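You operate a simulated robot arm through the tools that you are given. There is no shell and no other tool.

Carry out the task below with a simulated robot arm. There is one attempt and no reset: what you move stays moved.

Task
Turn the light box on high, wipe the pane on it clean with the orange pad, then switch off.
Fine: put the pad back; the pane stays on the light box; no scuffs. What is to be rubbed or washed off counts as gone when no trace of it is left.

Only the result counts: the job must be done as asked and must still hold three seconds after the hand-in. Knocking over, shifting, dropping, spilling or breaking anything else fails it.

Robot
A 6-joint arm with a two-finger gripper, fixed in place. Base frame: the origin is at the foot of the arm, x ahead of it, y to its left, z up; the work surface is at about z = 84.4. Readings come in cm, rad, newtons and seconds.
Its first joint turns from -2.897 to 2.897 rad. Payload 3.43 kg.
The tool frame sits at the grasp point between the pads (the TCP): z along the fingers, y along the line on which they close. The tips reach 2 cm beyond it. Largest opening 19 cm; the body of the gripper starts 24.8 cm behind the TCP.
Orientation is told as [roll, pitch, yaw] about the base's x, y, z axes, in that order, counted from this pose: with the fingers straight down and closing along the base's y, the tool's x points along the base's -x, its y along +y and its z along -z.

Tools
- The arm moves only by the tool play_rows. Its arguments are lists of equal length, an entry for each row: "linear": the shift along the tool's x, y, z in cm, a list of three; "angular": the turn, a rotation vector about the tool's x, y, z in rad, a list of three; "grip": the opening, from 0 (shut) to 1 (fully open). In form: {"linear": [[dx, dy, dz], ...], "angular": [[wx, wy, wz], ...], "grip": [grip, ...]}. A call has 1 to 20 rows; each row shifts and turns the commanded pose from where the row before left it, along the tool's axes as they then stand. Each row takes 0.2 s and may step no farther than 5 cm and 0.15 rad from the row before; otherwise, or with a gripper value out of range, the whole call is refused. A pose out of reach is approached as far as the arm can. The call stops where the force on the tool passes 40 N (or 10 N more than at its start, if that is more) or the arm is blocked; 0.2 s more then pass. The fingers move at their own pace (about 15.3 cm/s each) and stop on an object; they squeeze with about 24 N. The grip force told is the motor's: it shows also when the fingers shut on nothing. Time passes only in rows, and 0.2 s behind the last, so rows that do not move let the fingers close. It gives the time, the measured TCP pose, the force on the tool (base axes), the opening and the grip force at its end, in the units of the frame above (readings bear some noise), with the torque about the TCP (base axes, N m) and any sound that the robot's microphone picked up.
- Cameras (640 x 400 px; columns grow to the right, rows downward): "scene" is fixed at [22.06, -50.15, 149.45]; the picture's right is [-0.10, -1.00, 0.00], its down [-0.79, 0.08, -0.61] and it looks along [0.61, -0.06, -0.79] (base axes); focal length 252 px, centre (320, 200). "wrist" rides on the gripper at [7, -0.8, -28.8] in the tool frame; the picture's right is [0.12, 0.99, 0.00], its down [-0.96, 0.12, -0.25] and it looks along [-0.24, 0.03, 0.97] (tool axes); focal length 261 px, centre (320, 200). There is no depth. A picture from a camera that has moved, and an enlarged one, comes with that camera's place and axes in the base frame and with its lens.
- grab_frame(camera): a new picture of that camera. The clock stands still meanwhile.
- move_column(by): slides the trunk up (or, below 0, down) by that many cm; the arm rides with it, the base frame stays. It gives what a move gives, with no picture.
- zoom(camera, box): a new picture of the part [left, top, right, bottom] of that camera's present view, enlarged. The clock stands still meanwhile.
- job_done(): hands the job in; it is judged then, once.

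Nothing tells you positions but the pictures and the camera data. Unless the task says otherwise, let go and move clear before handing in.

The tools are called after "Emit:" as a command line: name --argument value ..., lists and objects as JSON in quotes. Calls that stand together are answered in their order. play_rows: Moves the arm, as the interface text tells. Its arguments: {"type":"object","properties":{"linear":{"type":"array","items":{"type":"array","items":{"type":"number"}}},"angular":{"type":"array","items":{"type":"array","items":{"type":"number"}}},"grip":{"type":"array","items":{"type":"number"}}},"required":["linear","angular","grip"]} The other tools are called the same way: move_column (by) slides the trunk up or down; grab_frame (camera) takes a picture; zoom (camera, box) takes an enlarged picture of a part of a camera's view; job_done () hands the job in.

At the start:

```text
time: 0.0
position: [70.39, -40.24, 120.9]
orientation: [0.002, 0.0, 0.0]
force: [0.5, 0.7, 0.7]
wrist_torque: [0.01, 0.0, 0.03]
width: 18.99
grip_force: 0.1
trunk travel left (down, up): [-35.0, 9.0]
```

scene: 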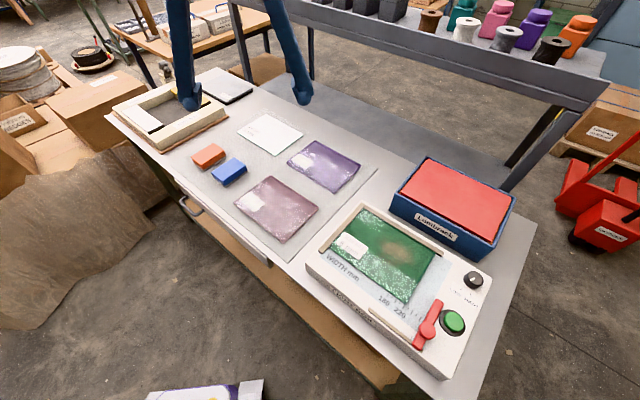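
wrist: 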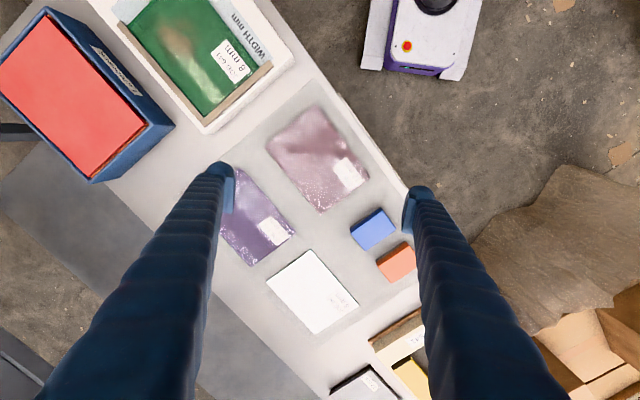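

I see a bench with several panes, an orange and a blue pad, and at the right a light box with a green pane on it, a red lever, a green button and a black knob. I'll look closer before moving.

Emit:
zoom --camera "scene" --box '[290, 190, 510, 390]'

Emit:
zoom --camera "scene" --box '[170, 100, 390, 250]'

Emit:
zoom --camera "scene" --box '[400, 250, 510, 370]'

Emit:
zoom --camera "wrist" --box '[100, 0, 320, 140]'

```text
2.00 times, centred on (400, 290) of scene
camera zoom: at [22.06, -50.15, 149.45], right [-0.1, -1.0, 0.0], down [-0.79, 0.08, -0.61], along [0.61, -0.06, -0.79], focal length 504 px, centre (160, 20)
```

zoom: 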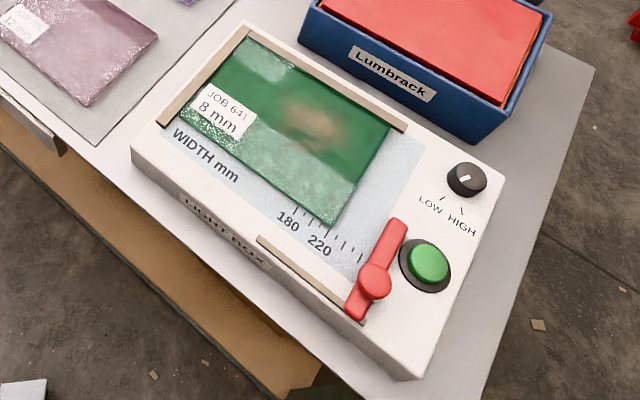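

```text
2.67 times, centred on (280, 175) of scene
camera zoom: at [22.06, -50.15, 149.45], right [-0.1, -1.0, 0.0], down [-0.79, 0.08, -0.61], along [0.61, -0.06, -0.79], focal length 673 px, centre (427, 267)
```

zoom: 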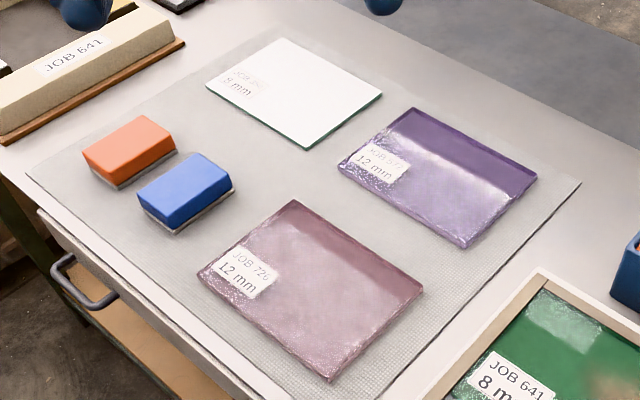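

```text
3.33 times, centred on (455, 310) of scene
camera zoom: at [22.06, -50.15, 149.45], right [-0.1, -1.0, 0.0], down [-0.79, 0.08, -0.61], along [0.61, -0.06, -0.79], focal length 841 px, centre (-130, -167)
```

zoom: 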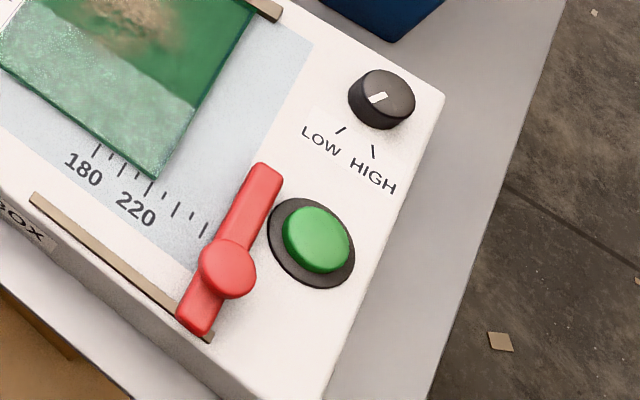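

```text
2.86 times, centred on (210, 70) of wrist
camera zoom: at [63.44, -41.08, 149.81], right [-0.12, 0.99, 0.0], down [0.96, 0.12, 0.25], along [0.24, 0.03, -0.97], focal length 745 px, centre (634, 571)
```

zoom: 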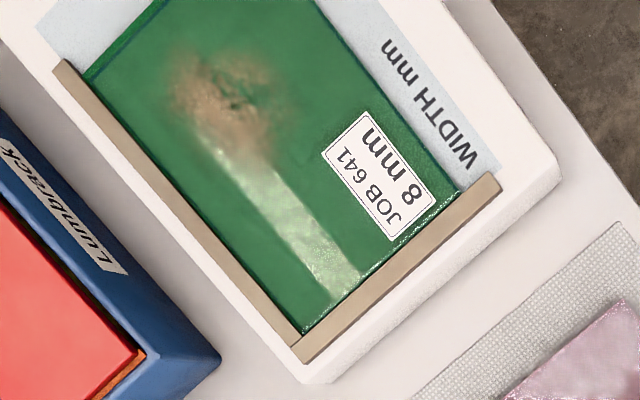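

The light box sits turned about 45° in the base frame, around (40, -70), its top near z = 93. The knob appears to point at LOW. I'll move the wrist camera above the box for a better look.

Emit:
play_rows --linear '[[3.54, -2.98, 0.4], [3.54, -2.98, 0.4], [3.54, -2.98, 0.4], [3.54, -2.98, 0.4], [3.54, -2.98, 0.4], [3.54, -2.98, 0.4], [3.54, -2.98, 0.4], [3.54, -2.98, 0.4], [3.54, -2.98, 0.4], [3.54, -2.98, 0.4], [0, 0, 0], [0, 0, 0]]' --angular '[[0, 0, 0], [0, 0, 0], [0, 0, 0], [0, 0, 0], [0, 0, 0], [0, 0, 0], [0, 0, 0], [0, 0, 0], [0, 0, 0], [0, 0, 0], [0, 0, 0], [0, 0, 0]]' --grip '[1, 1, 1, 1, 1, 1, 1, 1, 1, 1, 1, 1]'

Emit:
grab_frame --camera "wrist"

Emit:
grab_frame --camera "scene"

```text
time: 2.6
position: [34.95, -69.94, 117.15]
orientation: [0.0, -0.001, -0.001]
force: [0.3, -0.3, -0.5]
wrist_torque: [-0.06, -0.01, -0.01]
width: 19.0
grip_force: 0.1
trunk travel left (down, up): [-35.0, 9.0]
```

```text
taken
camera wrist: at [27.95, -70.87, 145.87], right [-0.12, 0.99, 0.0], down [0.96, 0.12, 0.25], along [0.25, 0.03, -0.97], focal length 261 px, centre (320, 200)
```

wrist: 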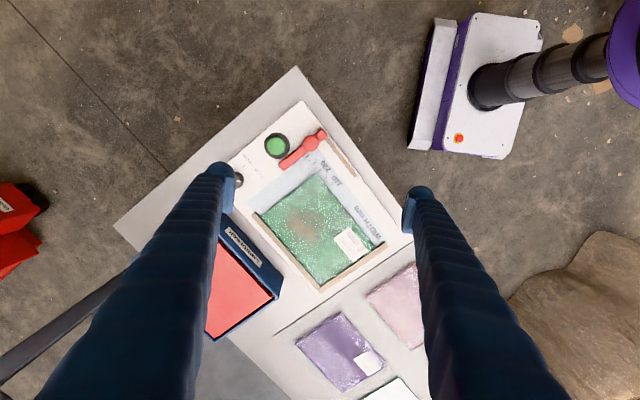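

```text
taken
```

scene: 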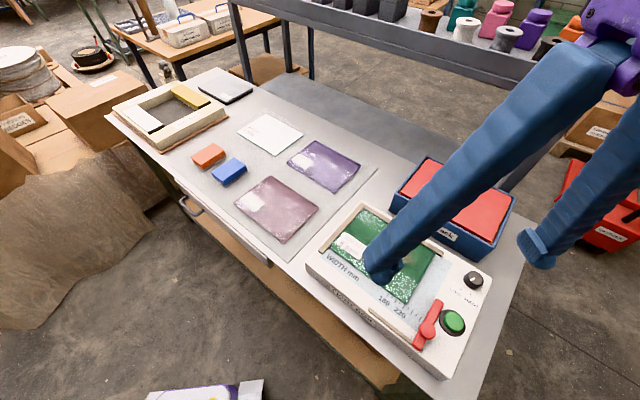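

The wrist camera now sees the light box well. I'll zoom in on the controls and the pane.

Emit:
zoom --camera "wrist" --box '[220, 90, 380, 190]'

Emit:
zoom --camera "wrist" --box '[230, 160, 410, 300]'

Emit:
zoom --camera "scene" --box '[410, 260, 500, 360]'

```text
4.00 times, centred on (300, 140) of wrist
camera zoom: at [27.95, -70.87, 145.87], right [-0.12, 0.99, 0.0], down [0.96, 0.12, 0.25], along [0.25, 0.03, -0.97], focal length 1043 px, centre (400, 440)
```

zoom: 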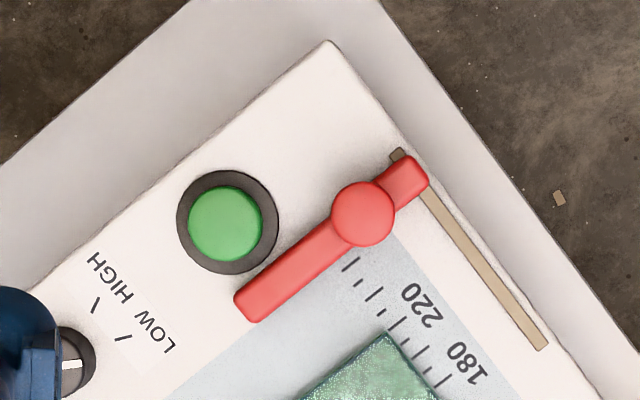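

```text
2.86 times, centred on (320, 230) of wrist
camera zoom: at [27.95, -70.87, 145.87], right [-0.12, 0.99, 0.0], down [0.96, 0.12, 0.25], along [0.25, 0.03, -0.97], focal length 745 px, centre (320, 114)
```

zoom: 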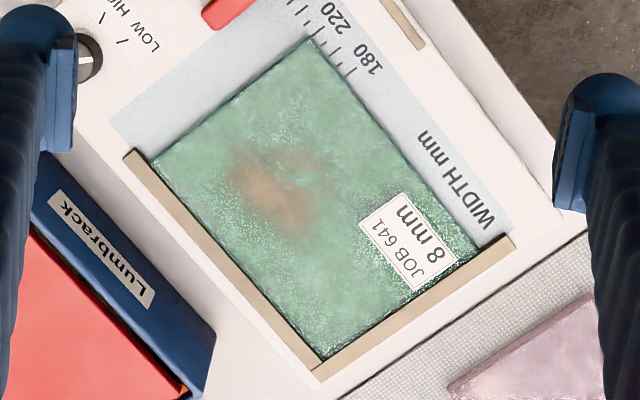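

```text
4.00 times, centred on (455, 310) of scene
camera zoom: at [22.06, -50.15, 149.45], right [-0.1, -1.0, 0.0], down [-0.79, 0.08, -0.61], along [0.61, -0.06, -0.79], focal length 1009 px, centre (-220, -240)
```

zoom: 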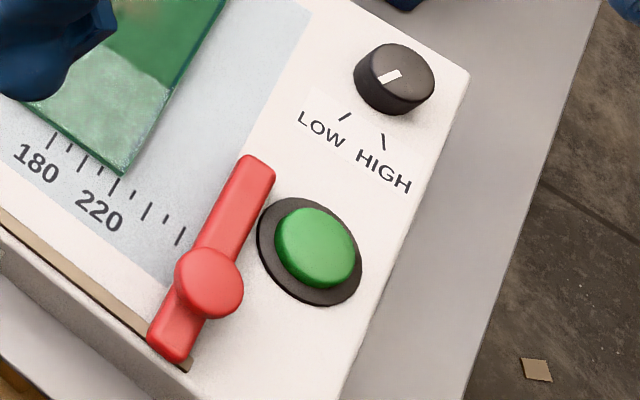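

The controls are visible, but the knob is half hidden by a finger. I'll move the camera so the knob lies in the middle of the view.

Emit:
play_rows --linear '[[0.4, -3.1, 1.0], [0.4, -3.1, 1.0], [0.4, -3.1, 1.0], [0.4, -3.1, 1.0], [0.4, -3.1, 1.0], [0, 0, 0], [0, 0, 0]]' --angular '[[0, 0, 0], [0, 0, 0], [0, 0, 0], [0, 0, 0], [0, 0, 0], [0, 0, 0], [0, 0, 0]]' --grip '[1, 1, 1, 1, 1, 1, 1]'

Emit:
grab_frame --camera "wrist"

Emit:
zoom --camera "wrist" --box '[240, 110, 400, 210]'

```text
time: 4.2
position: [32.82, -85.56, 112.08]
orientation: [-0.001, 0.0, -0.002]
force: [0.8, 0.3, 0.7]
wrist_torque: [-0.05, 0.03, 0.0]
width: 18.99
grip_force: 0.0
trunk travel left (down, up): [-35.0, 9.0]
```

```text
taken
camera wrist: at [25.93, -86.35, 140.93], right [-0.12, 0.99, 0.0], down [0.96, 0.12, 0.25], along [0.25, 0.03, -0.97], focal length 261 px, centre (320, 200)
```

wrist: 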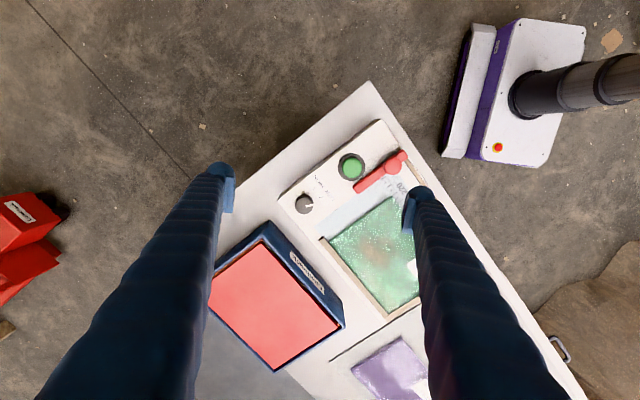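

```text
4.00 times, centred on (320, 160) of wrist
camera zoom: at [25.93, -86.35, 140.93], right [-0.12, 0.99, 0.0], down [0.96, 0.12, 0.25], along [0.25, 0.03, -0.97], focal length 1043 px, centre (320, 360)
```

zoom: 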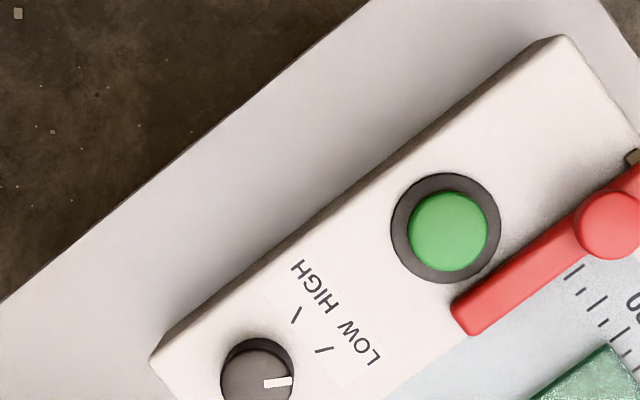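

Emit:
zoom --camera "wrist" --box '[270, 170, 350, 230]'

Emit:
zoom --camera "wrist" --box '[200, 200, 360, 380]'

```text
6.67 times, centred on (310, 200) of wrist
camera zoom: at [25.93, -86.35, 140.93], right [-0.12, 0.99, 0.0], down [0.96, 0.12, 0.25], along [0.25, 0.03, -0.97], focal length 1738 px, centre (387, 200)
```

zoom: 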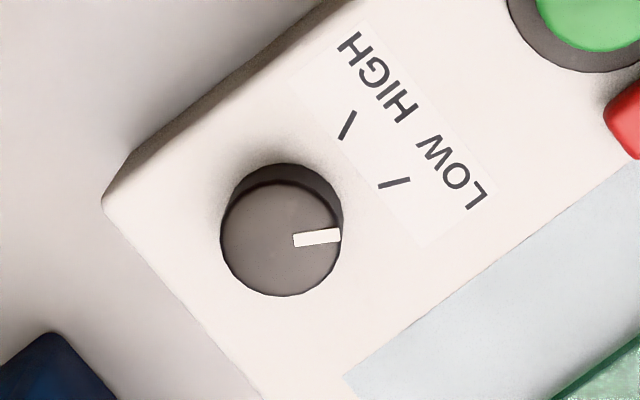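

```text
2.22 times, centred on (280, 290) of wrist
camera zoom: at [25.93, -86.35, 140.93], right [-0.12, 0.99, 0.0], down [0.96, 0.12, 0.25], along [0.25, 0.03, -0.97], focal length 579 px, centre (409, 0)
```

zoom: 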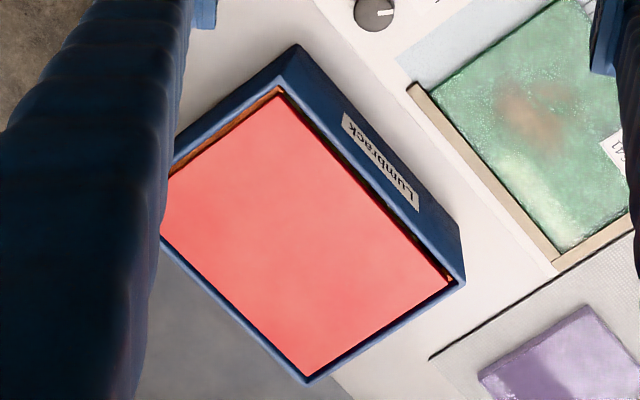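

The box top is at about z = 90.3, the knob axis at about (39.6, -87.7) with its top near 92.4, and the button at (31.4, -79.5) with its top near 91.9. The knob points at about 102°, HIGH is at about 155°. I'll turn the gripper to line up with the box, narrow it and go above the knob.

Emit:
play_rows --linear '[[0, 0, 0], [0, 0, 0], [0, 0, 0], [0, 0, 0], [0, 0, 0], [0, 0, 0], [-3.14, 1.67, 0], [-3.14, 1.67, 0], [0, 0, 3.0], [0, 0, 3.0], [0, 0, 0], [0, 0, 0]]' --angular '[[0, 0, 0.1327], [0, 0, 0.1327], [0, 0, 0.1327], [0, 0, 0.1327], [0, 0, 0.1327], [0, 0, 0.1327], [0, 0, 0], [0, 0, 0], [0, 0, 0], [0, 0, 0], [0, 0, 0], [0, 0, 0]]' --grip '[0.4, 0.4, 0.4, 0.4, 0.4, 0.4, 0.4, 0.4, 0.4, 0.4, 0.4, 0.4]'

Emit:
grab_frame --camera "wrist"

Emit:
zoom --camera "wrist" --box '[240, 130, 400, 270]'

Emit:
zoom --camera "scene" --box '[380, 180, 540, 320]'

```text
time: 6.8
position: [39.75, -87.71, 106.16]
orientation: [0.001, 0.001, -0.796]
force: [0.4, -0.3, 0.0]
wrist_torque: [-0.06, 0.03, 0.0]
width: 7.59
grip_force: 0.1
trunk travel left (down, up): [-35.0, 9.0]
```

```text
taken
camera wrist: at [34.24, -83.21, 134.98], right [0.63, 0.78, 0.0], down [0.76, -0.61, 0.25], along [0.19, -0.16, -0.97], focal length 261 px, centre (320, 200)
```

wrist: 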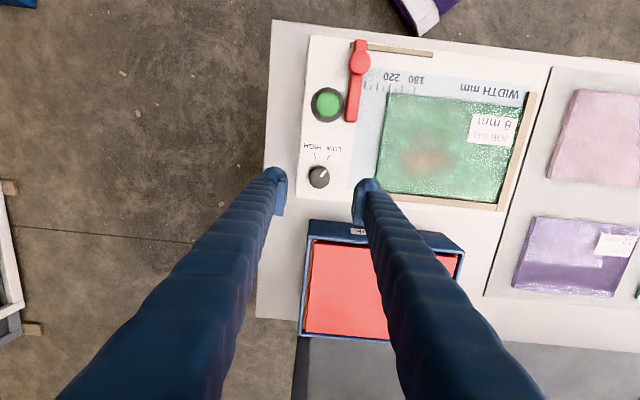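

```text
2.86 times, centred on (320, 200) of wrist
camera zoom: at [34.24, -83.21, 134.98], right [0.63, 0.78, 0.0], down [0.76, -0.61, 0.25], along [0.19, -0.16, -0.97], focal length 745 px, centre (320, 200)
```

zoom: 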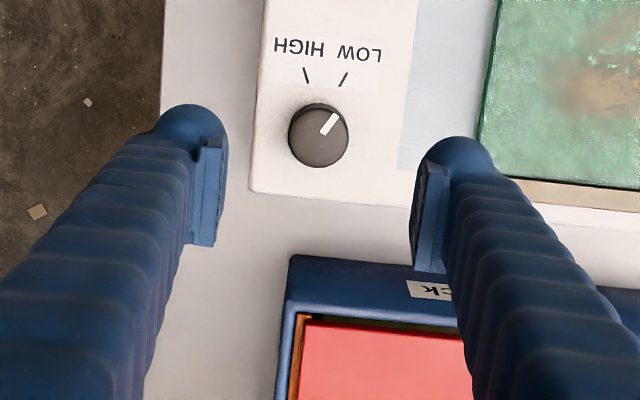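

```text
2.86 times, centred on (460, 250) of scene
camera zoom: at [22.06, -50.15, 149.45], right [-0.1, -1.0, 0.0], down [-0.79, 0.08, -0.61], along [0.61, -0.06, -0.79], focal length 721 px, centre (-80, 57)
```

zoom: 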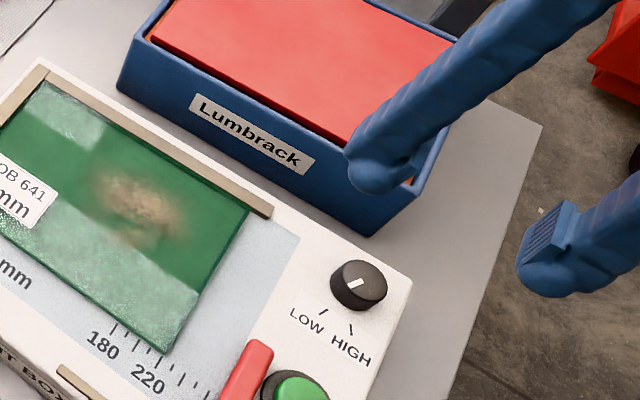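

The gripper is centred over the knob, with both fingers clear of the Lumbrack box. I'll go down so the fingertips straddle the knob just above the box top.

Emit:
play_rows --linear '[[0, 0, 3.0], [0, 0, 3.0], [0, 0, 3.0], [0, 0, 2.0], [0, 0, 1.0], [0, 0, 0.8], [0, 0, 0], [0, 0, 0]]' --angular '[[0, 0, 0], [0, 0, 0], [0, 0, 0], [0, 0, 0], [0, 0, 0], [0, 0, 0], [0, 0, 0], [0, 0, 0]]' --grip '[0.4, 0.4, 0.4, 0.4, 0.4, 0.4, 0.4, 0.4]'

Emit:
zoom --camera "wrist" --box '[240, 130, 400, 270]'

Emit:
zoom --camera "scene" --box '[380, 200, 540, 340]'

```text
time: 8.6
position: [39.72, -87.72, 93.25]
orientation: [0.001, 0.0, -0.796]
force: [0.1, 0.2, -0.1]
wrist_torque: [0.0, 0.0, -0.01]
width: 7.6
grip_force: 0.0
trunk travel left (down, up): [-35.0, 9.0]
```

```text
2.86 times, centred on (320, 200) of wrist
camera zoom: at [34.27, -83.25, 122.15], right [0.63, 0.78, 0.0], down [0.76, -0.61, 0.25], along [0.19, -0.16, -0.97], focal length 745 px, centre (320, 200)
```

zoom: 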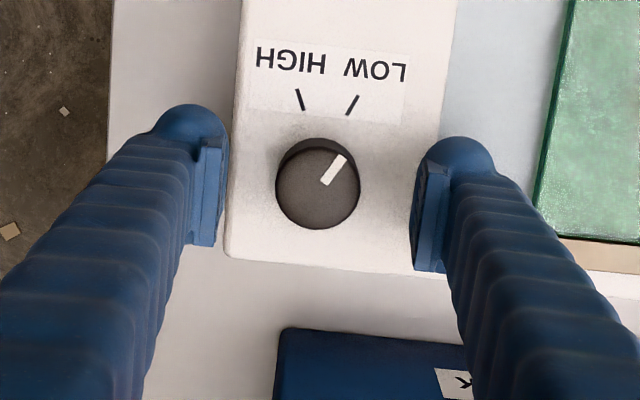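

```text
2.86 times, centred on (460, 270) of scene
camera zoom: at [22.06, -50.15, 149.45], right [-0.1, -1.0, 0.0], down [-0.79, 0.08, -0.61], along [0.61, -0.06, -0.79], focal length 721 px, centre (-80, 0)
```

zoom: 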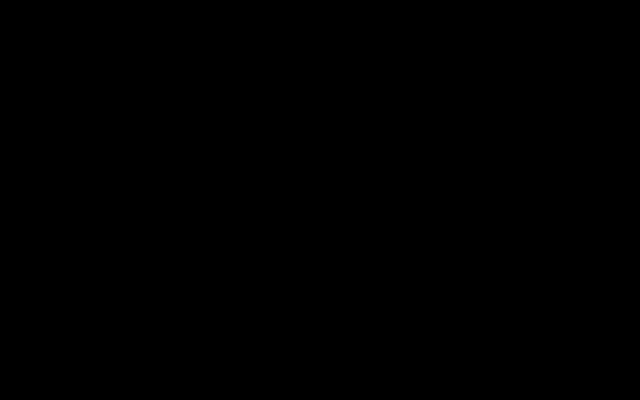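

The wrist view shows the knob between the fingers, but the scene picture came back black, so I'll check that camera again.

Emit:
grab_frame --camera "scene"

Emit:
grab_frame --camera "wrist"

```text
taken
```

scene: 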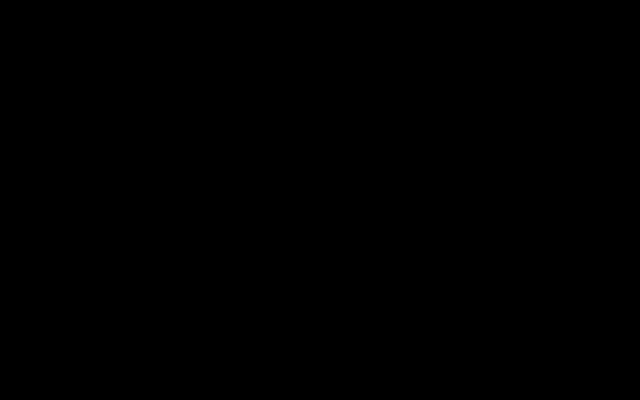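

```text
taken
camera wrist: at [34.27, -83.25, 122.15], right [0.63, 0.78, 0.0], down [0.76, -0.61, 0.25], along [0.19, -0.16, -0.97], focal length 261 px, centre (320, 200)
```

wrist: 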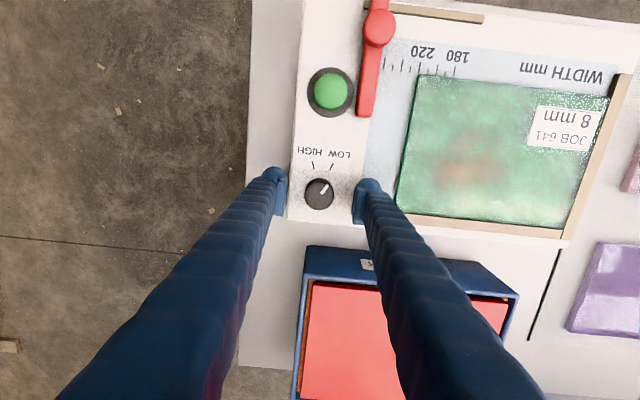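

The scene camera is probably just covered by the arm's elbow in this pose. I'll close on the knob and check the grip.

Emit:
play_rows --linear '[[0, 0, 0], [0, 0, 0], [0, 0, 0], [0, 0, 0]]' --angular '[[0, 0, 0], [0, 0, 0], [0, 0, 0], [0, 0, 0]]' --grip '[0.15, 0.1, 0.1, 0.1]'

Emit:
zoom --camera "wrist" --box '[240, 130, 400, 270]'

```text
time: 9.2
position: [39.86, -88.18, 94.46]
orientation: [-0.005, -0.012, -0.796]
force: [-4.3, 2.2, 24.7]
wrist_torque: [0.38, -0.25, -0.02]
width: 1.78
grip_force: 0.0
trunk travel left (down, up): [-35.0, 9.0]
stopped in row 2: the force on the tool passed its limit at 49 N (the readings are from after the stop); the commanded pose is now the measured one
```

```text
2.86 times, centred on (320, 200) of wrist
camera zoom: at [34.18, -83.33, 123.22], right [0.63, 0.78, -0.01], down [0.75, -0.6, 0.26], along [0.2, -0.17, -0.97], focal length 745 px, centre (320, 200)
```

zoom: 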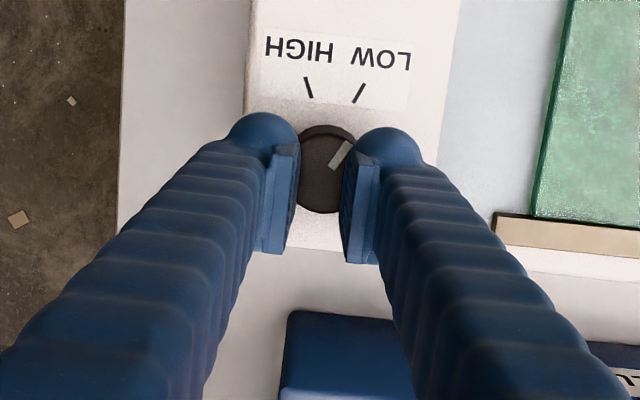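

The fingers rode up onto the knob top, so they were not deep enough. I'll lift off, reopen and check that the knob is unharmed.

Emit:
play_rows --linear '[[0, 0, -1.5], [0, 0, -1.5], [0, 0, 0], [0, 0, 0]]' --angular '[[0, 0, 0], [0, 0, 0], [0, 0, 0], [0, 0, 0]]' --grip '[0.1, 0.15, 0.4, 0.4]'

Emit:
zoom --camera "wrist" --box '[240, 130, 400, 270]'

Emit:
grab_frame --camera "scene"

```text
time: 10.2
position: [39.92, -88.04, 97.0]
orientation: [-0.004, -0.007, -0.797]
force: [-0.4, -0.2, 0.0]
wrist_torque: [0.05, 0.04, 0.0]
width: 7.62
grip_force: 0.1
trunk travel left (down, up): [-35.0, 9.0]
```

```text
2.86 times, centred on (320, 200) of wrist
camera zoom: at [34.36, -83.39, 125.76], right [0.63, 0.78, 0.0], down [0.75, -0.6, 0.25], along [0.2, -0.16, -0.97], focal length 745 px, centre (320, 200)
```

zoom: 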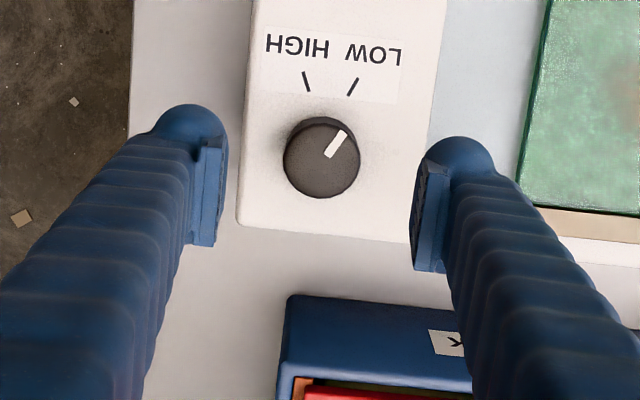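

```text
taken
```

scene: 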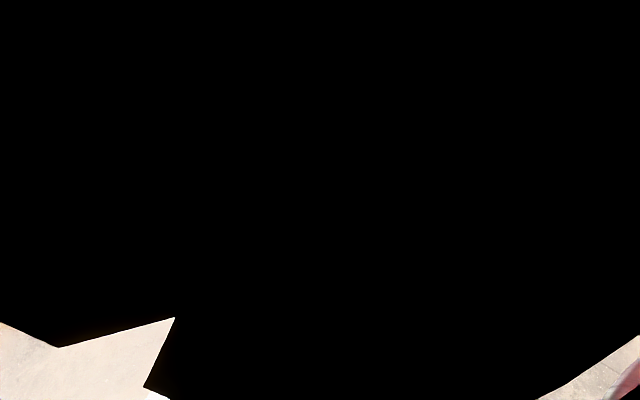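

The knob is unharmed. I'll straighten the tool, re-centre it, and go down deeper in small steps until the tips nearly touch the box top.

Emit:
play_rows --linear '[[0.4, 0.08, 0], [0, 0, 2.0], [0, 0, 1.5], [0, 0, 0.6], [0, 0, 0.3], [0, 0, 0], [0, 0, 0]]' --angular '[[0.0022, 0.0078, 0], [0, 0, 0], [0, 0, 0], [0, 0, 0], [0, 0, 0], [0, 0, 0], [0, 0, 0]]' --grip '[0.4, 0.4, 0.4, 0.4, 0.4, 0.4, 0.4]'

```text
time: 11.8
position: [39.68, -87.75, 92.55]
orientation: [-0.006, -0.001, -0.795]
force: [0.5, -0.6, -0.8]
wrist_torque: [-0.03, 0.01, 0.01]
width: 7.6
grip_force: 0.1
trunk travel left (down, up): [-35.0, 9.0]
```

No contact yet at TCP z = 92.55. I'll keep lowering in small steps.

Emit:
play_rows --linear '[[0, 0, 0.2], [0, 0, 0], [0, 0, 0.2], [0, 0, 0]]' --angular '[[0, 0, 0], [0, 0, 0], [0, 0, 0], [0, 0, 0]]' --grip '[0.4, 0.4, 0.4, 0.4]'

Emit:
zoom --camera "wrist" --box '[240, 130, 400, 270]'

```text
time: 12.8
position: [39.71, -87.74, 92.14]
orientation: [-0.006, -0.001, -0.796]
force: [0.0, 0.3, 0.5]
wrist_torque: [0.05, -0.02, 0.01]
width: 7.6
grip_force: 0.1
trunk travel left (down, up): [-35.0, 9.0]
```

```text
2.86 times, centred on (320, 200) of wrist
camera zoom: at [34.3, -83.19, 121.01], right [0.63, 0.78, -0.01], down [0.76, -0.61, 0.25], along [0.19, -0.16, -0.97], focal length 745 px, centre (320, 200)
```

zoom: 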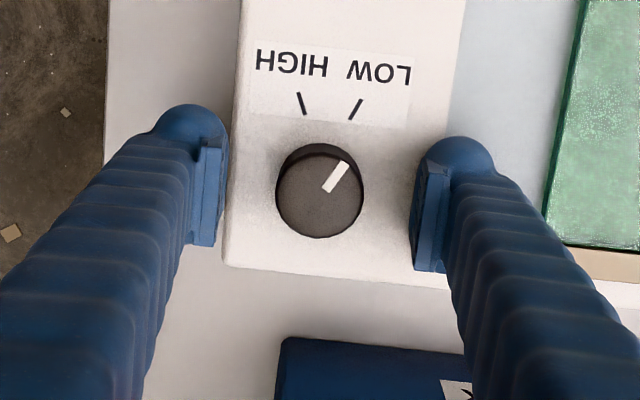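

Still no contact. I'll lower a bit more.

Emit:
play_rows --linear '[[0, 0, 0.15], [0, 0, 0], [0, 0, 0.15], [0, 0, 0]]' --angular '[[0, 0, 0], [0, 0, 0], [0, 0, 0], [0, 0, 0]]' --grip '[0.4, 0.4, 0.4, 0.4]'

```text
time: 13.8
position: [39.73, -87.74, 92.0]
orientation: [-0.005, 0.001, -0.796]
force: [0.2, 1.2, 1.6]
wrist_torque: [0.08, -0.06, 0.02]
width: 7.61
grip_force: 0.2
trunk travel left (down, up): [-35.0, 9.0]
```

Contact was felt at TCP z ≈ 92.0, which puts the box top at about z = 90.0. I'll raise slightly and close on the knob gently.

Emit:
play_rows --linear '[[0, 0, -0.35], [0, 0, 0], [0, 0, 0], [0, 0, 0], [0, 0, 0]]' --angular '[[0, 0, 0], [0, 0, 0], [0, 0, 0], [0, 0, 0], [0, 0, 0]]' --grip '[0.3, 0.22, 0.2, 0.16, 0.16]'

Emit:
zoom --camera "wrist" --box '[240, 130, 400, 270]'

```text
time: 15.0
position: [39.7, -87.82, 92.22]
orientation: [-0.006, -0.001, -0.797]
force: [0.5, 0.1, -1.4]
wrist_torque: [0.04, 0.03, -0.01]
width: 3.48
grip_force: 44.7
trunk travel left (down, up): [-35.0, 9.0]
```

```text
2.86 times, centred on (320, 200) of wrist
camera zoom: at [34.31, -83.2, 121.08], right [0.63, 0.78, -0.01], down [0.76, -0.61, 0.25], along [0.19, -0.16, -0.97], focal length 745 px, centre (320, 200)
```

zoom: 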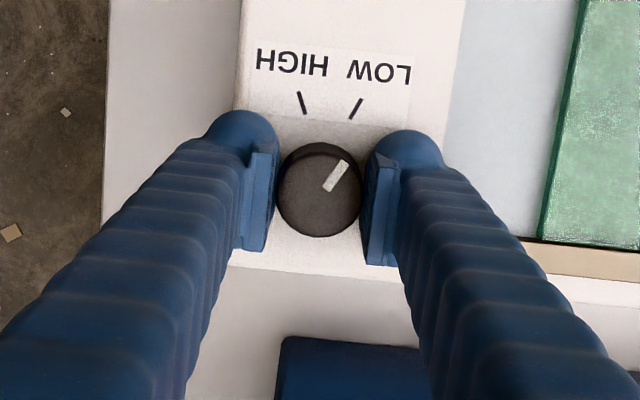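

The knob is held, 3.48 cm wide. Now I'll turn it counter-clockwise as seen from above, toward HIGH.

Emit:
play_rows --linear '[[0, 0, 0], [0, 0, 0], [0, 0, 0], [0, 0, 0], [0, 0, 0], [0, 0, 0], [0, 0, 0], [0, 0, 0]]' --angular '[[0, 0, -0.09], [0, 0, -0.09], [0, 0, -0.09], [0, 0, -0.09], [0, 0, -0.09], [0, 0, -0.09], [0, 0, 0], [0, 0, 0]]' --grip '[0.16, 0.16, 0.16, 0.16, 0.16, 0.16, 0.16, 0.16]'

Emit:
zoom --camera "wrist" --box '[240, 130, 400, 270]'

```text
time: 16.8
position: [39.67, -87.7, 92.22]
orientation: [-0.004, 0.001, -0.254]
force: [-2.2, -6.3, -0.3]
wrist_torque: [-0.02, 0.01, 0.02]
width: 3.46
grip_force: 44.5
trunk travel left (down, up): [-35.0, 9.0]
```

```text
2.86 times, centred on (320, 200) of wrist
camera zoom: at [32.78, -86.71, 121.1], right [0.14, 0.99, 0.0], down [0.96, -0.13, 0.24], along [0.24, -0.04, -0.97], focal length 745 px, centre (320, 200)
```

zoom: 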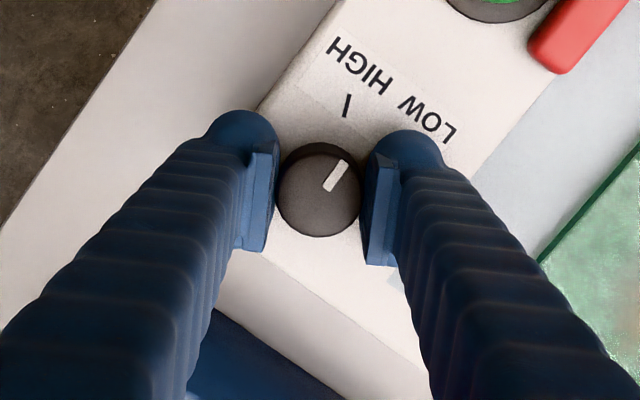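

The knob turns with the gripper. About 22° remain, so I'll continue.

Emit:
play_rows --linear '[[0, 0, 0], [0, 0, 0], [0, 0, 0], [0, 0, 0], [0, 0, 0], [0, 0, 0]]' --angular '[[0, 0, -0.09], [0, 0, -0.09], [0, 0, -0.09], [0, 0, -0.09], [0, 0, 0], [0, 0, 0]]' --grip '[0.16, 0.16, 0.16, 0.16, 0.16, 0.16]'

Emit:
zoom --camera "wrist" --box '[240, 130, 400, 270]'

```text
time: 18.2
position: [39.7, -87.8, 92.28]
orientation: [-0.003, 0.004, 0.104]
force: [-1.1, -10.5, 1.5]
wrist_torque: [-0.09, 0.01, 0.0]
width: 3.47
grip_force: 45.1
trunk travel left (down, up): [-35.0, 9.0]
```

```text
2.86 times, centred on (320, 200) of wrist
camera zoom: at [32.89, -89.27, 121.11], right [-0.22, 0.97, 0.0], down [0.95, 0.22, 0.24], along [0.24, 0.05, -0.97], focal length 745 px, centre (320, 200)
```

zoom: 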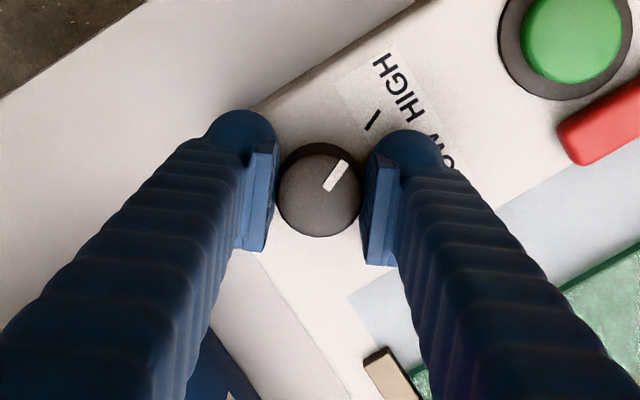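

The pointer now lines up with the HIGH tick, within about a degree. I'll release, lift straight up and look again.

Emit:
play_rows --linear '[[0, 0, 0], [0, 0, 0], [0, 0, -1.0], [0, 0, -3.0], [0, 0, -3.0], [0, 0, -3.0], [0, 0, 0]]' --angular '[[0, 0, 0], [0, 0, 0], [0, 0, 0], [0, 0, 0], [0, 0, 0], [0, 0, 0], [0, 0, 0]]' --grip '[0.3, 0.32, 0.32, 0.32, 0.32, 0.32, 0.32]'

Emit:
zoom --camera "wrist" --box '[240, 130, 400, 270]'

Emit:
grab_frame --camera "scene"

```text
time: 19.8
position: [39.83, -87.74, 102.18]
orientation: [-0.003, 0.005, 0.107]
force: [-0.7, 0.8, 1.0]
wrist_torque: [-0.05, 0.02, 0.04]
width: 6.1
grip_force: 0.0
trunk travel left (down, up): [-35.0, 9.0]
```

```text
2.86 times, centred on (320, 200) of wrist
camera zoom: at [33.04, -89.12, 131.02], right [-0.22, 0.97, 0.0], down [0.95, 0.22, 0.24], along [0.24, 0.05, -0.97], focal length 745 px, centre (320, 200)
```

zoom: 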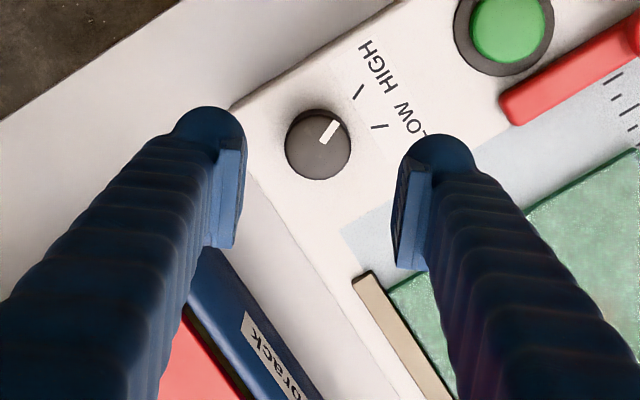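

```text
taken
```

scene: 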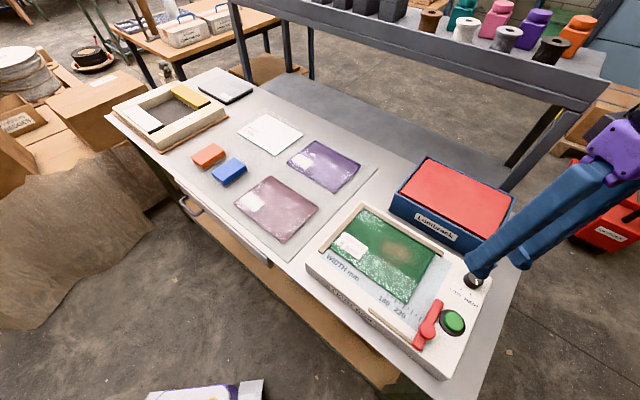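

The pointer matches the HIGH tick and the scene view is back. Next I'll close the fingers, align with the box and hover over the green button at about (31.5, -79.6).

Emit:
play_rows --linear '[[0, 0, 0], [0, 0, 0], [0, 0, 0], [0, 0, 0], [0, 0, 0], [0, 0, 0], [0, 0, 0], [3.88, -0.08, 0], [3.88, -0.08, 0], [3.88, -0.08, 0], [0, 0, 3.0], [0, 0, 2.5], [0, 0, 0], [0, 0, 0]]' --angular '[[0, 0, 0.129], [0, 0, 0.129], [0, 0, 0.129], [0, 0, 0.129], [0, 0, 0.129], [0, 0, 0.129], [0, 0, 0.129], [0, 0, 0], [0, 0, 0], [0, 0, 0], [0, 0, 0], [0, 0, 0], [0, 0, 0], [0, 0, 0]]' --grip '[0.0, 0.0, 0.0, 0.0, 0.0, 0.0, 0.0, 0.0, 0.0, 0.0, 0.0, 0.0, 0.0, 0.0]'

Emit:
grab_frame --camera "wrist"

Emit:
zoom --camera "scene" --box '[380, 240, 540, 380]'

Emit:
zoom --camera "wrist" --box '[240, 130, 400, 270]'

```text
time: 22.8
position: [31.5, -79.46, 96.72]
orientation: [-0.006, 0.0, -0.798]
force: [-0.2, -0.5, 0.1]
wrist_torque: [0.0, 0.02, -0.01]
width: 0.0
grip_force: 23.8
trunk travel left (down, up): [-35.0, 9.0]
```

```text
taken
camera wrist: at [26.06, -74.91, 125.56], right [0.63, 0.78, -0.01], down [0.75, -0.61, 0.25], along [0.19, -0.16, -0.97], focal length 261 px, centre (320, 200)
```

wrist: 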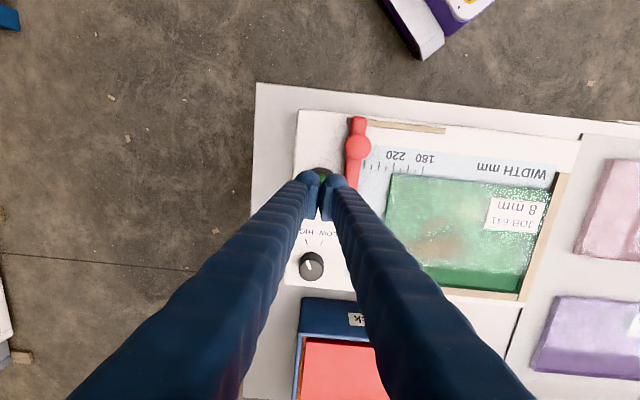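

```text
2.86 times, centred on (460, 310) of scene
camera zoom: at [22.06, -50.15, 149.45], right [-0.1, -1.0, 0.0], down [-0.79, 0.08, -0.61], along [0.61, -0.06, -0.79], focal length 721 px, centre (-80, -114)
```

zoom: 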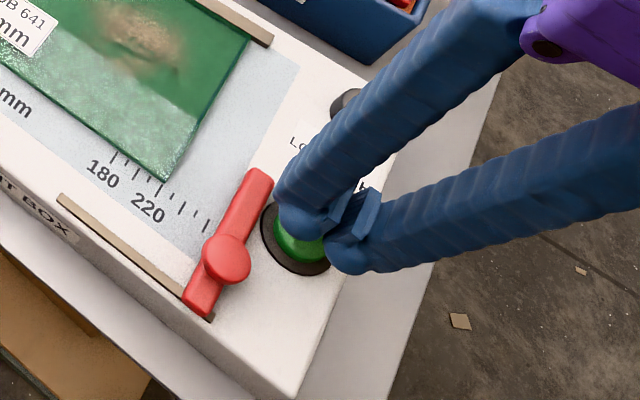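

```text
2.86 times, centred on (320, 200) of wrist
camera zoom: at [26.06, -74.91, 125.56], right [0.63, 0.78, -0.01], down [0.75, -0.61, 0.25], along [0.19, -0.16, -0.97], focal length 745 px, centre (320, 200)
```

zoom: 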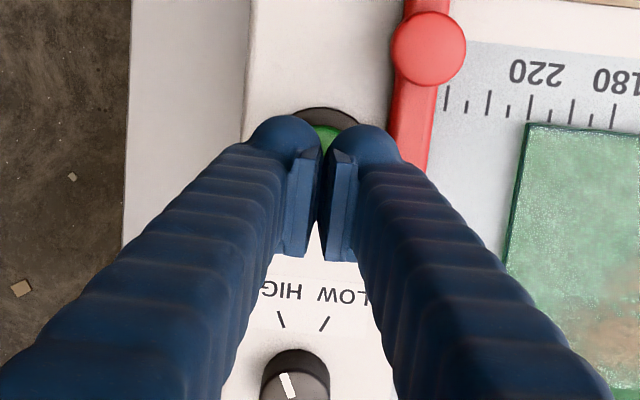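

The finger domes look wider than nominal and close to the red lever. I'll shift 1 cm away from the lever, so one fingertip stays over the button, and come down close.

Emit:
play_rows --linear '[[0, -1.0, 0], [0, 0, 1.5], [0, 0, 0.7], [0, 0, 0], [0, 0, 0]]' --angular '[[0, 0, 0], [0, 0, 0], [0, 0, 0], [0, 0, 0], [0, 0, 0]]' --grip '[0, 0, 0, 0, 0]'

Emit:
zoom --camera "wrist" --box '[240, 130, 400, 270]'

Emit:
zoom --camera "scene" --box '[400, 270, 500, 370]'

```text
time: 24.0
position: [30.68, -80.4, 94.48]
orientation: [-0.005, 0.0, -0.797]
force: [-0.1, -0.3, -0.6]
wrist_torque: [-0.01, -0.01, 0.0]
width: 0.0
grip_force: 24.3
trunk travel left (down, up): [-35.0, 9.0]
```

```text
2.86 times, centred on (320, 200) of wrist
camera zoom: at [25.32, -75.64, 123.34], right [0.63, 0.78, -0.01], down [0.76, -0.61, 0.25], along [0.19, -0.16, -0.97], focal length 745 px, centre (320, 200)
```

zoom: 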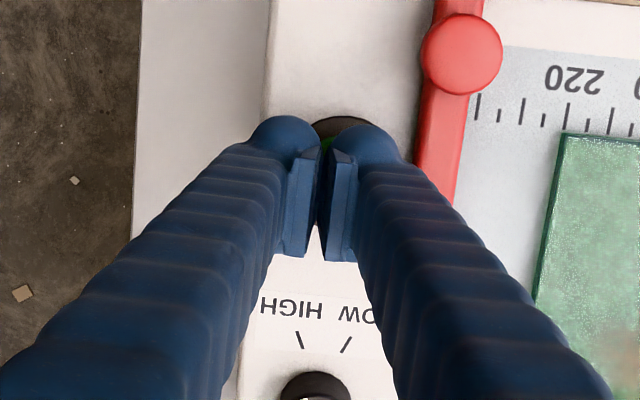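

```text
4.00 times, centred on (450, 320) of scene
camera zoom: at [22.06, -50.15, 149.45], right [-0.1, -1.0, 0.0], down [-0.79, 0.08, -0.61], along [0.61, -0.06, -0.79], focal length 1009 px, centre (-200, -280)
```

zoom: 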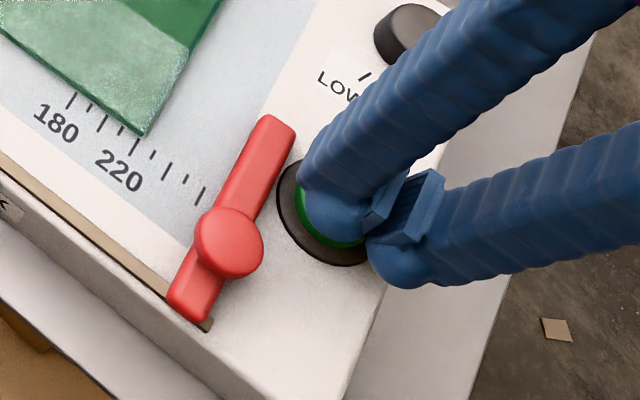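

The left fingertip is over the green cap and clear of the lever. I'll press down in small steps and watch the force and sound.

Emit:
play_rows --linear '[[0, 0, 0.2], [0, 0, 0.2], [0, 0, 0.2], [0, 0, 0]]' --angular '[[0, 0, 0], [0, 0, 0], [0, 0, 0], [0, 0, 0]]' --grip '[0, 0, 0, 0]'

```text
time: 25.0
position: [30.68, -80.31, 93.93]
orientation: [-0.006, 0.001, -0.798]
force: [-1.0, 0.2, -0.2]
wrist_torque: [0.01, -0.02, -0.01]
width: 0.0
grip_force: 23.3
trunk travel left (down, up): [-35.0, 9.0]
```

Emit:
play_rows --linear '[[0, 0, 0.15], [0, 0, 0.15], [0, 0, 0.15], [0, 0, 0]]' --angular '[[0, 0, 0], [0, 0, 0], [0, 0, 0], [0, 0, 0]]' --grip '[0, 0, 0, 0]'

Emit:
grab_frame --camera "scene"

```text
time: 26.0
position: [30.71, -80.31, 93.53]
orientation: [-0.005, 0.0, -0.797]
force: [0.1, -1.2, 1.8]
wrist_torque: [-0.02, 0.0, -0.01]
width: 0.01
grip_force: 23.7
trunk travel left (down, up): [-35.0, 9.0]
```

```text
taken
```

scene: 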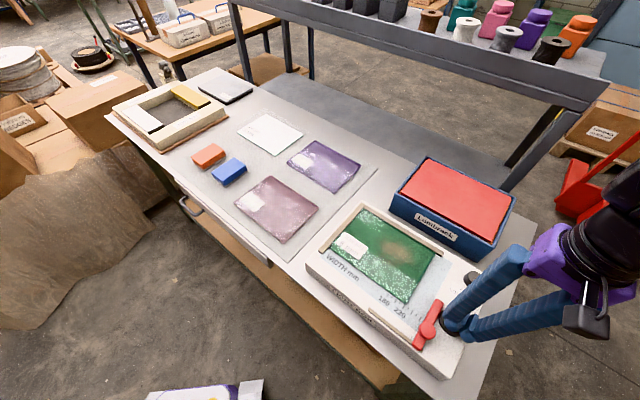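

Contact is just beginning, with about 2 N. I'll press further.

Emit:
play_rows --linear '[[0, 0, 0.1], [0, 0, 0.1], [0, 0, 0.1], [0, 0, 0]]' --angular '[[0, 0, 0], [0, 0, 0], [0, 0, 0], [0, 0, 0]]' --grip '[0, 0, 0, 0]'

Emit:
zoom --camera "scene" --box '[300, 190, 500, 380]'

```text
time: 27.0
position: [30.63, -80.28, 93.18]
orientation: [-0.006, -0.001, -0.798]
force: [1.5, 1.7, 2.6]
wrist_torque: [0.07, -0.07, 0.02]
width: 0.0
grip_force: 24.1
trunk travel left (down, up): [-35.0, 9.0]
heard: click
```

```text
2.11 times, centred on (400, 285) of scene
camera zoom: at [22.06, -50.15, 149.45], right [-0.1, -1.0, 0.0], down [-0.79, 0.08, -0.61], along [0.61, -0.06, -0.79], focal length 531 px, centre (152, 21)
```

zoom: 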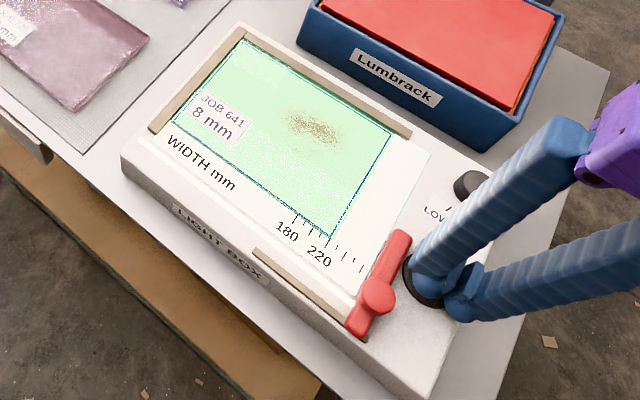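

A click was heard and the panel lit up brightly. I'll lift off the button and inspect the lit pane and the knob.

Emit:
play_rows --linear '[[0, 0, -0.5], [0, 0, -2.0], [0, 0, -4.0], [0, 0, -4.5], [0, 0, -4.5], [0, 0, 0]]' --angular '[[0, 0, 0], [0, 0, 0], [0, 0, 0], [0, 0, 0], [0, 0, 0], [0, 0, 0]]' --grip '[0, 0, 0, 0, 0, 0]'

Emit:
zoom --camera "scene" --box '[310, 190, 510, 380]'

Emit:
zoom --camera "scene" --box '[330, 200, 450, 310]'

Emit:
grab_frame --camera "wrist"

```text
time: 28.4
position: [30.7, -80.2, 108.85]
orientation: [-0.006, -0.001, -0.799]
force: [-0.2, 0.2, 0.2]
wrist_torque: [-0.01, 0.03, 0.02]
width: 0.01
grip_force: 23.9
trunk travel left (down, up): [-35.0, 9.0]
```

```text
2.11 times, centred on (410, 285) of scene
camera zoom: at [22.06, -50.15, 149.45], right [-0.1, -1.0, 0.0], down [-0.79, 0.08, -0.61], along [0.61, -0.06, -0.79], focal length 531 px, centre (130, 21)
```

zoom: 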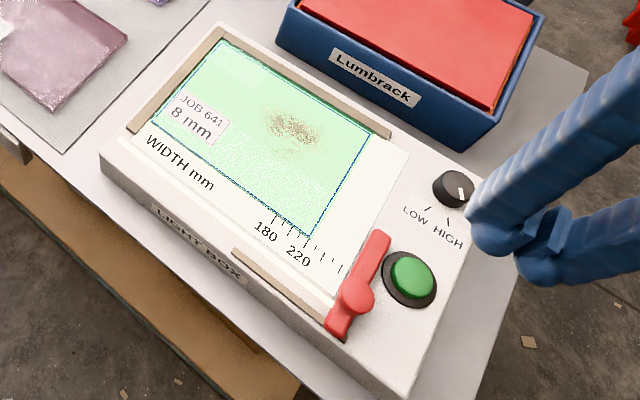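

```text
3.64 times, centred on (390, 255) of scene
camera zoom: at [22.06, -50.15, 149.45], right [-0.1, -1.0, 0.0], down [-0.79, 0.08, -0.61], along [0.61, -0.06, -0.79], focal length 917 px, centre (66, 0)
```

zoom: 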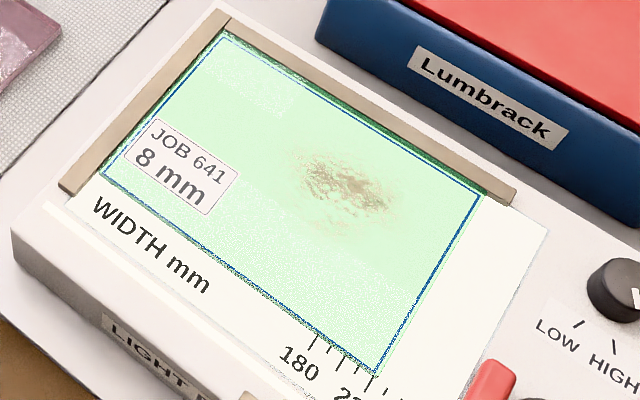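

```text
taken
camera wrist: at [25.37, -75.66, 137.59], right [0.63, 0.78, -0.01], down [0.76, -0.61, 0.25], along [0.19, -0.16, -0.97], focal length 261 px, centre (320, 200)
```

wrist: 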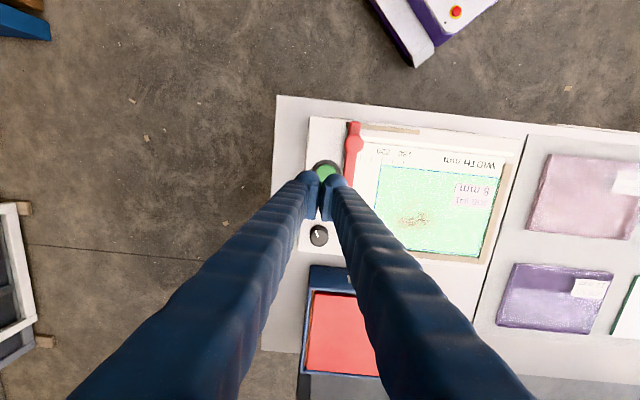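

The light is on bright and the backlight shows brown speckles around (49, -72.7), towards the back right of the pane. Now I'll go across to the orange pad at about (93.5, -17.2) and open the gripper on the way.

Emit:
play_rows --linear '[[0, 2.0, -1.0], [0.1, 4.8, 0], [0.1, 4.8, 0], [0.1, 4.8, 0], [0.1, 4.8, 0], [0.1, 4.8, 0], [0.1, 4.8, 0], [0.1, 4.8, 0], [0.1, 4.8, 0], [0.1, 4.8, 0], [0.1, 4.8, 0], [0.1, 4.8, 0], [0.1, 4.8, 0], [0.1, 4.8, 0], [0.1, 4.8, 0], [0.1, 4.8, 0], [0.1, 4.8, 0], [0, 2.0, 0], [0, 0, 0], [0, 0, 0]]' --angular '[[0, 0, 0], [0, 0, 0], [0, 0, 0], [0, 0, 0], [0, 0, 0], [0, 0, 0], [0, 0, 0], [0, 0, 0], [0, 0, 0], [0, 0, 0], [0, 0, 0], [0, 0, 0], [0, 0, 0], [0, 0, 0], [0, 0, 0], [0, 0, 0], [0, 0, 0], [0, 0, 0], [0, 0, 0], [0, 0, 0]]' --grip '[0, 0, 0, 0, 0, 0, 0, 0, 0, 0, 0, 0, 0.3, 0.5, 0.7, 0.9, 1, 1, 1, 1]'

Emit:
grab_frame --camera "wrist"

Emit:
grab_frame --camera "scene"

```text
time: 32.6
position: [87.48, -22.52, 109.11]
orientation: [-0.006, 0.0, -0.798]
force: [-0.8, 0.5, 0.6]
wrist_torque: [0.03, 0.01, 0.03]
width: 19.0
grip_force: 0.0
trunk travel left (down, up): [-35.0, 9.0]
```

```text
taken
camera wrist: at [82.22, -18.1, 137.94], right [0.63, 0.78, -0.01], down [0.76, -0.61, 0.25], along [0.19, -0.16, -0.97], focal length 261 px, centre (320, 200)
```

wrist: 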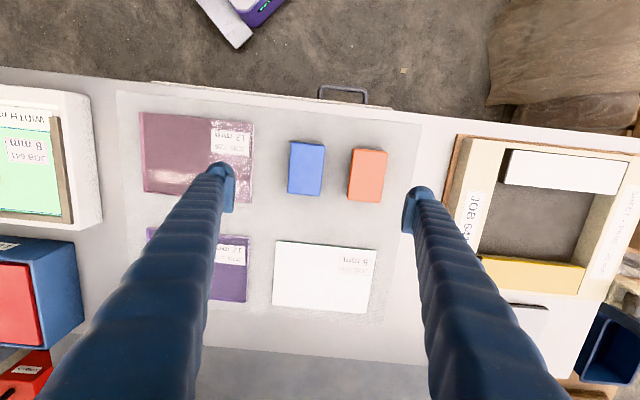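

```text
taken
```

scene: 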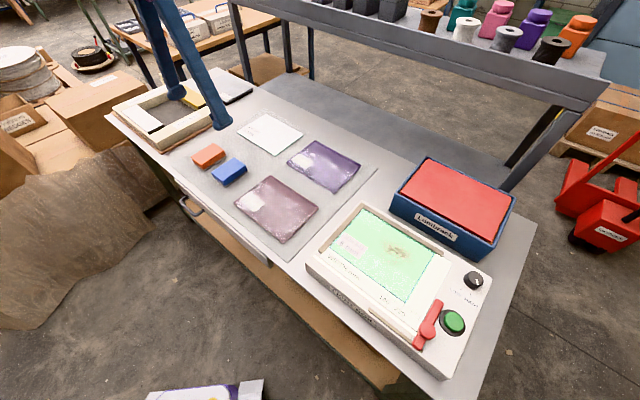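

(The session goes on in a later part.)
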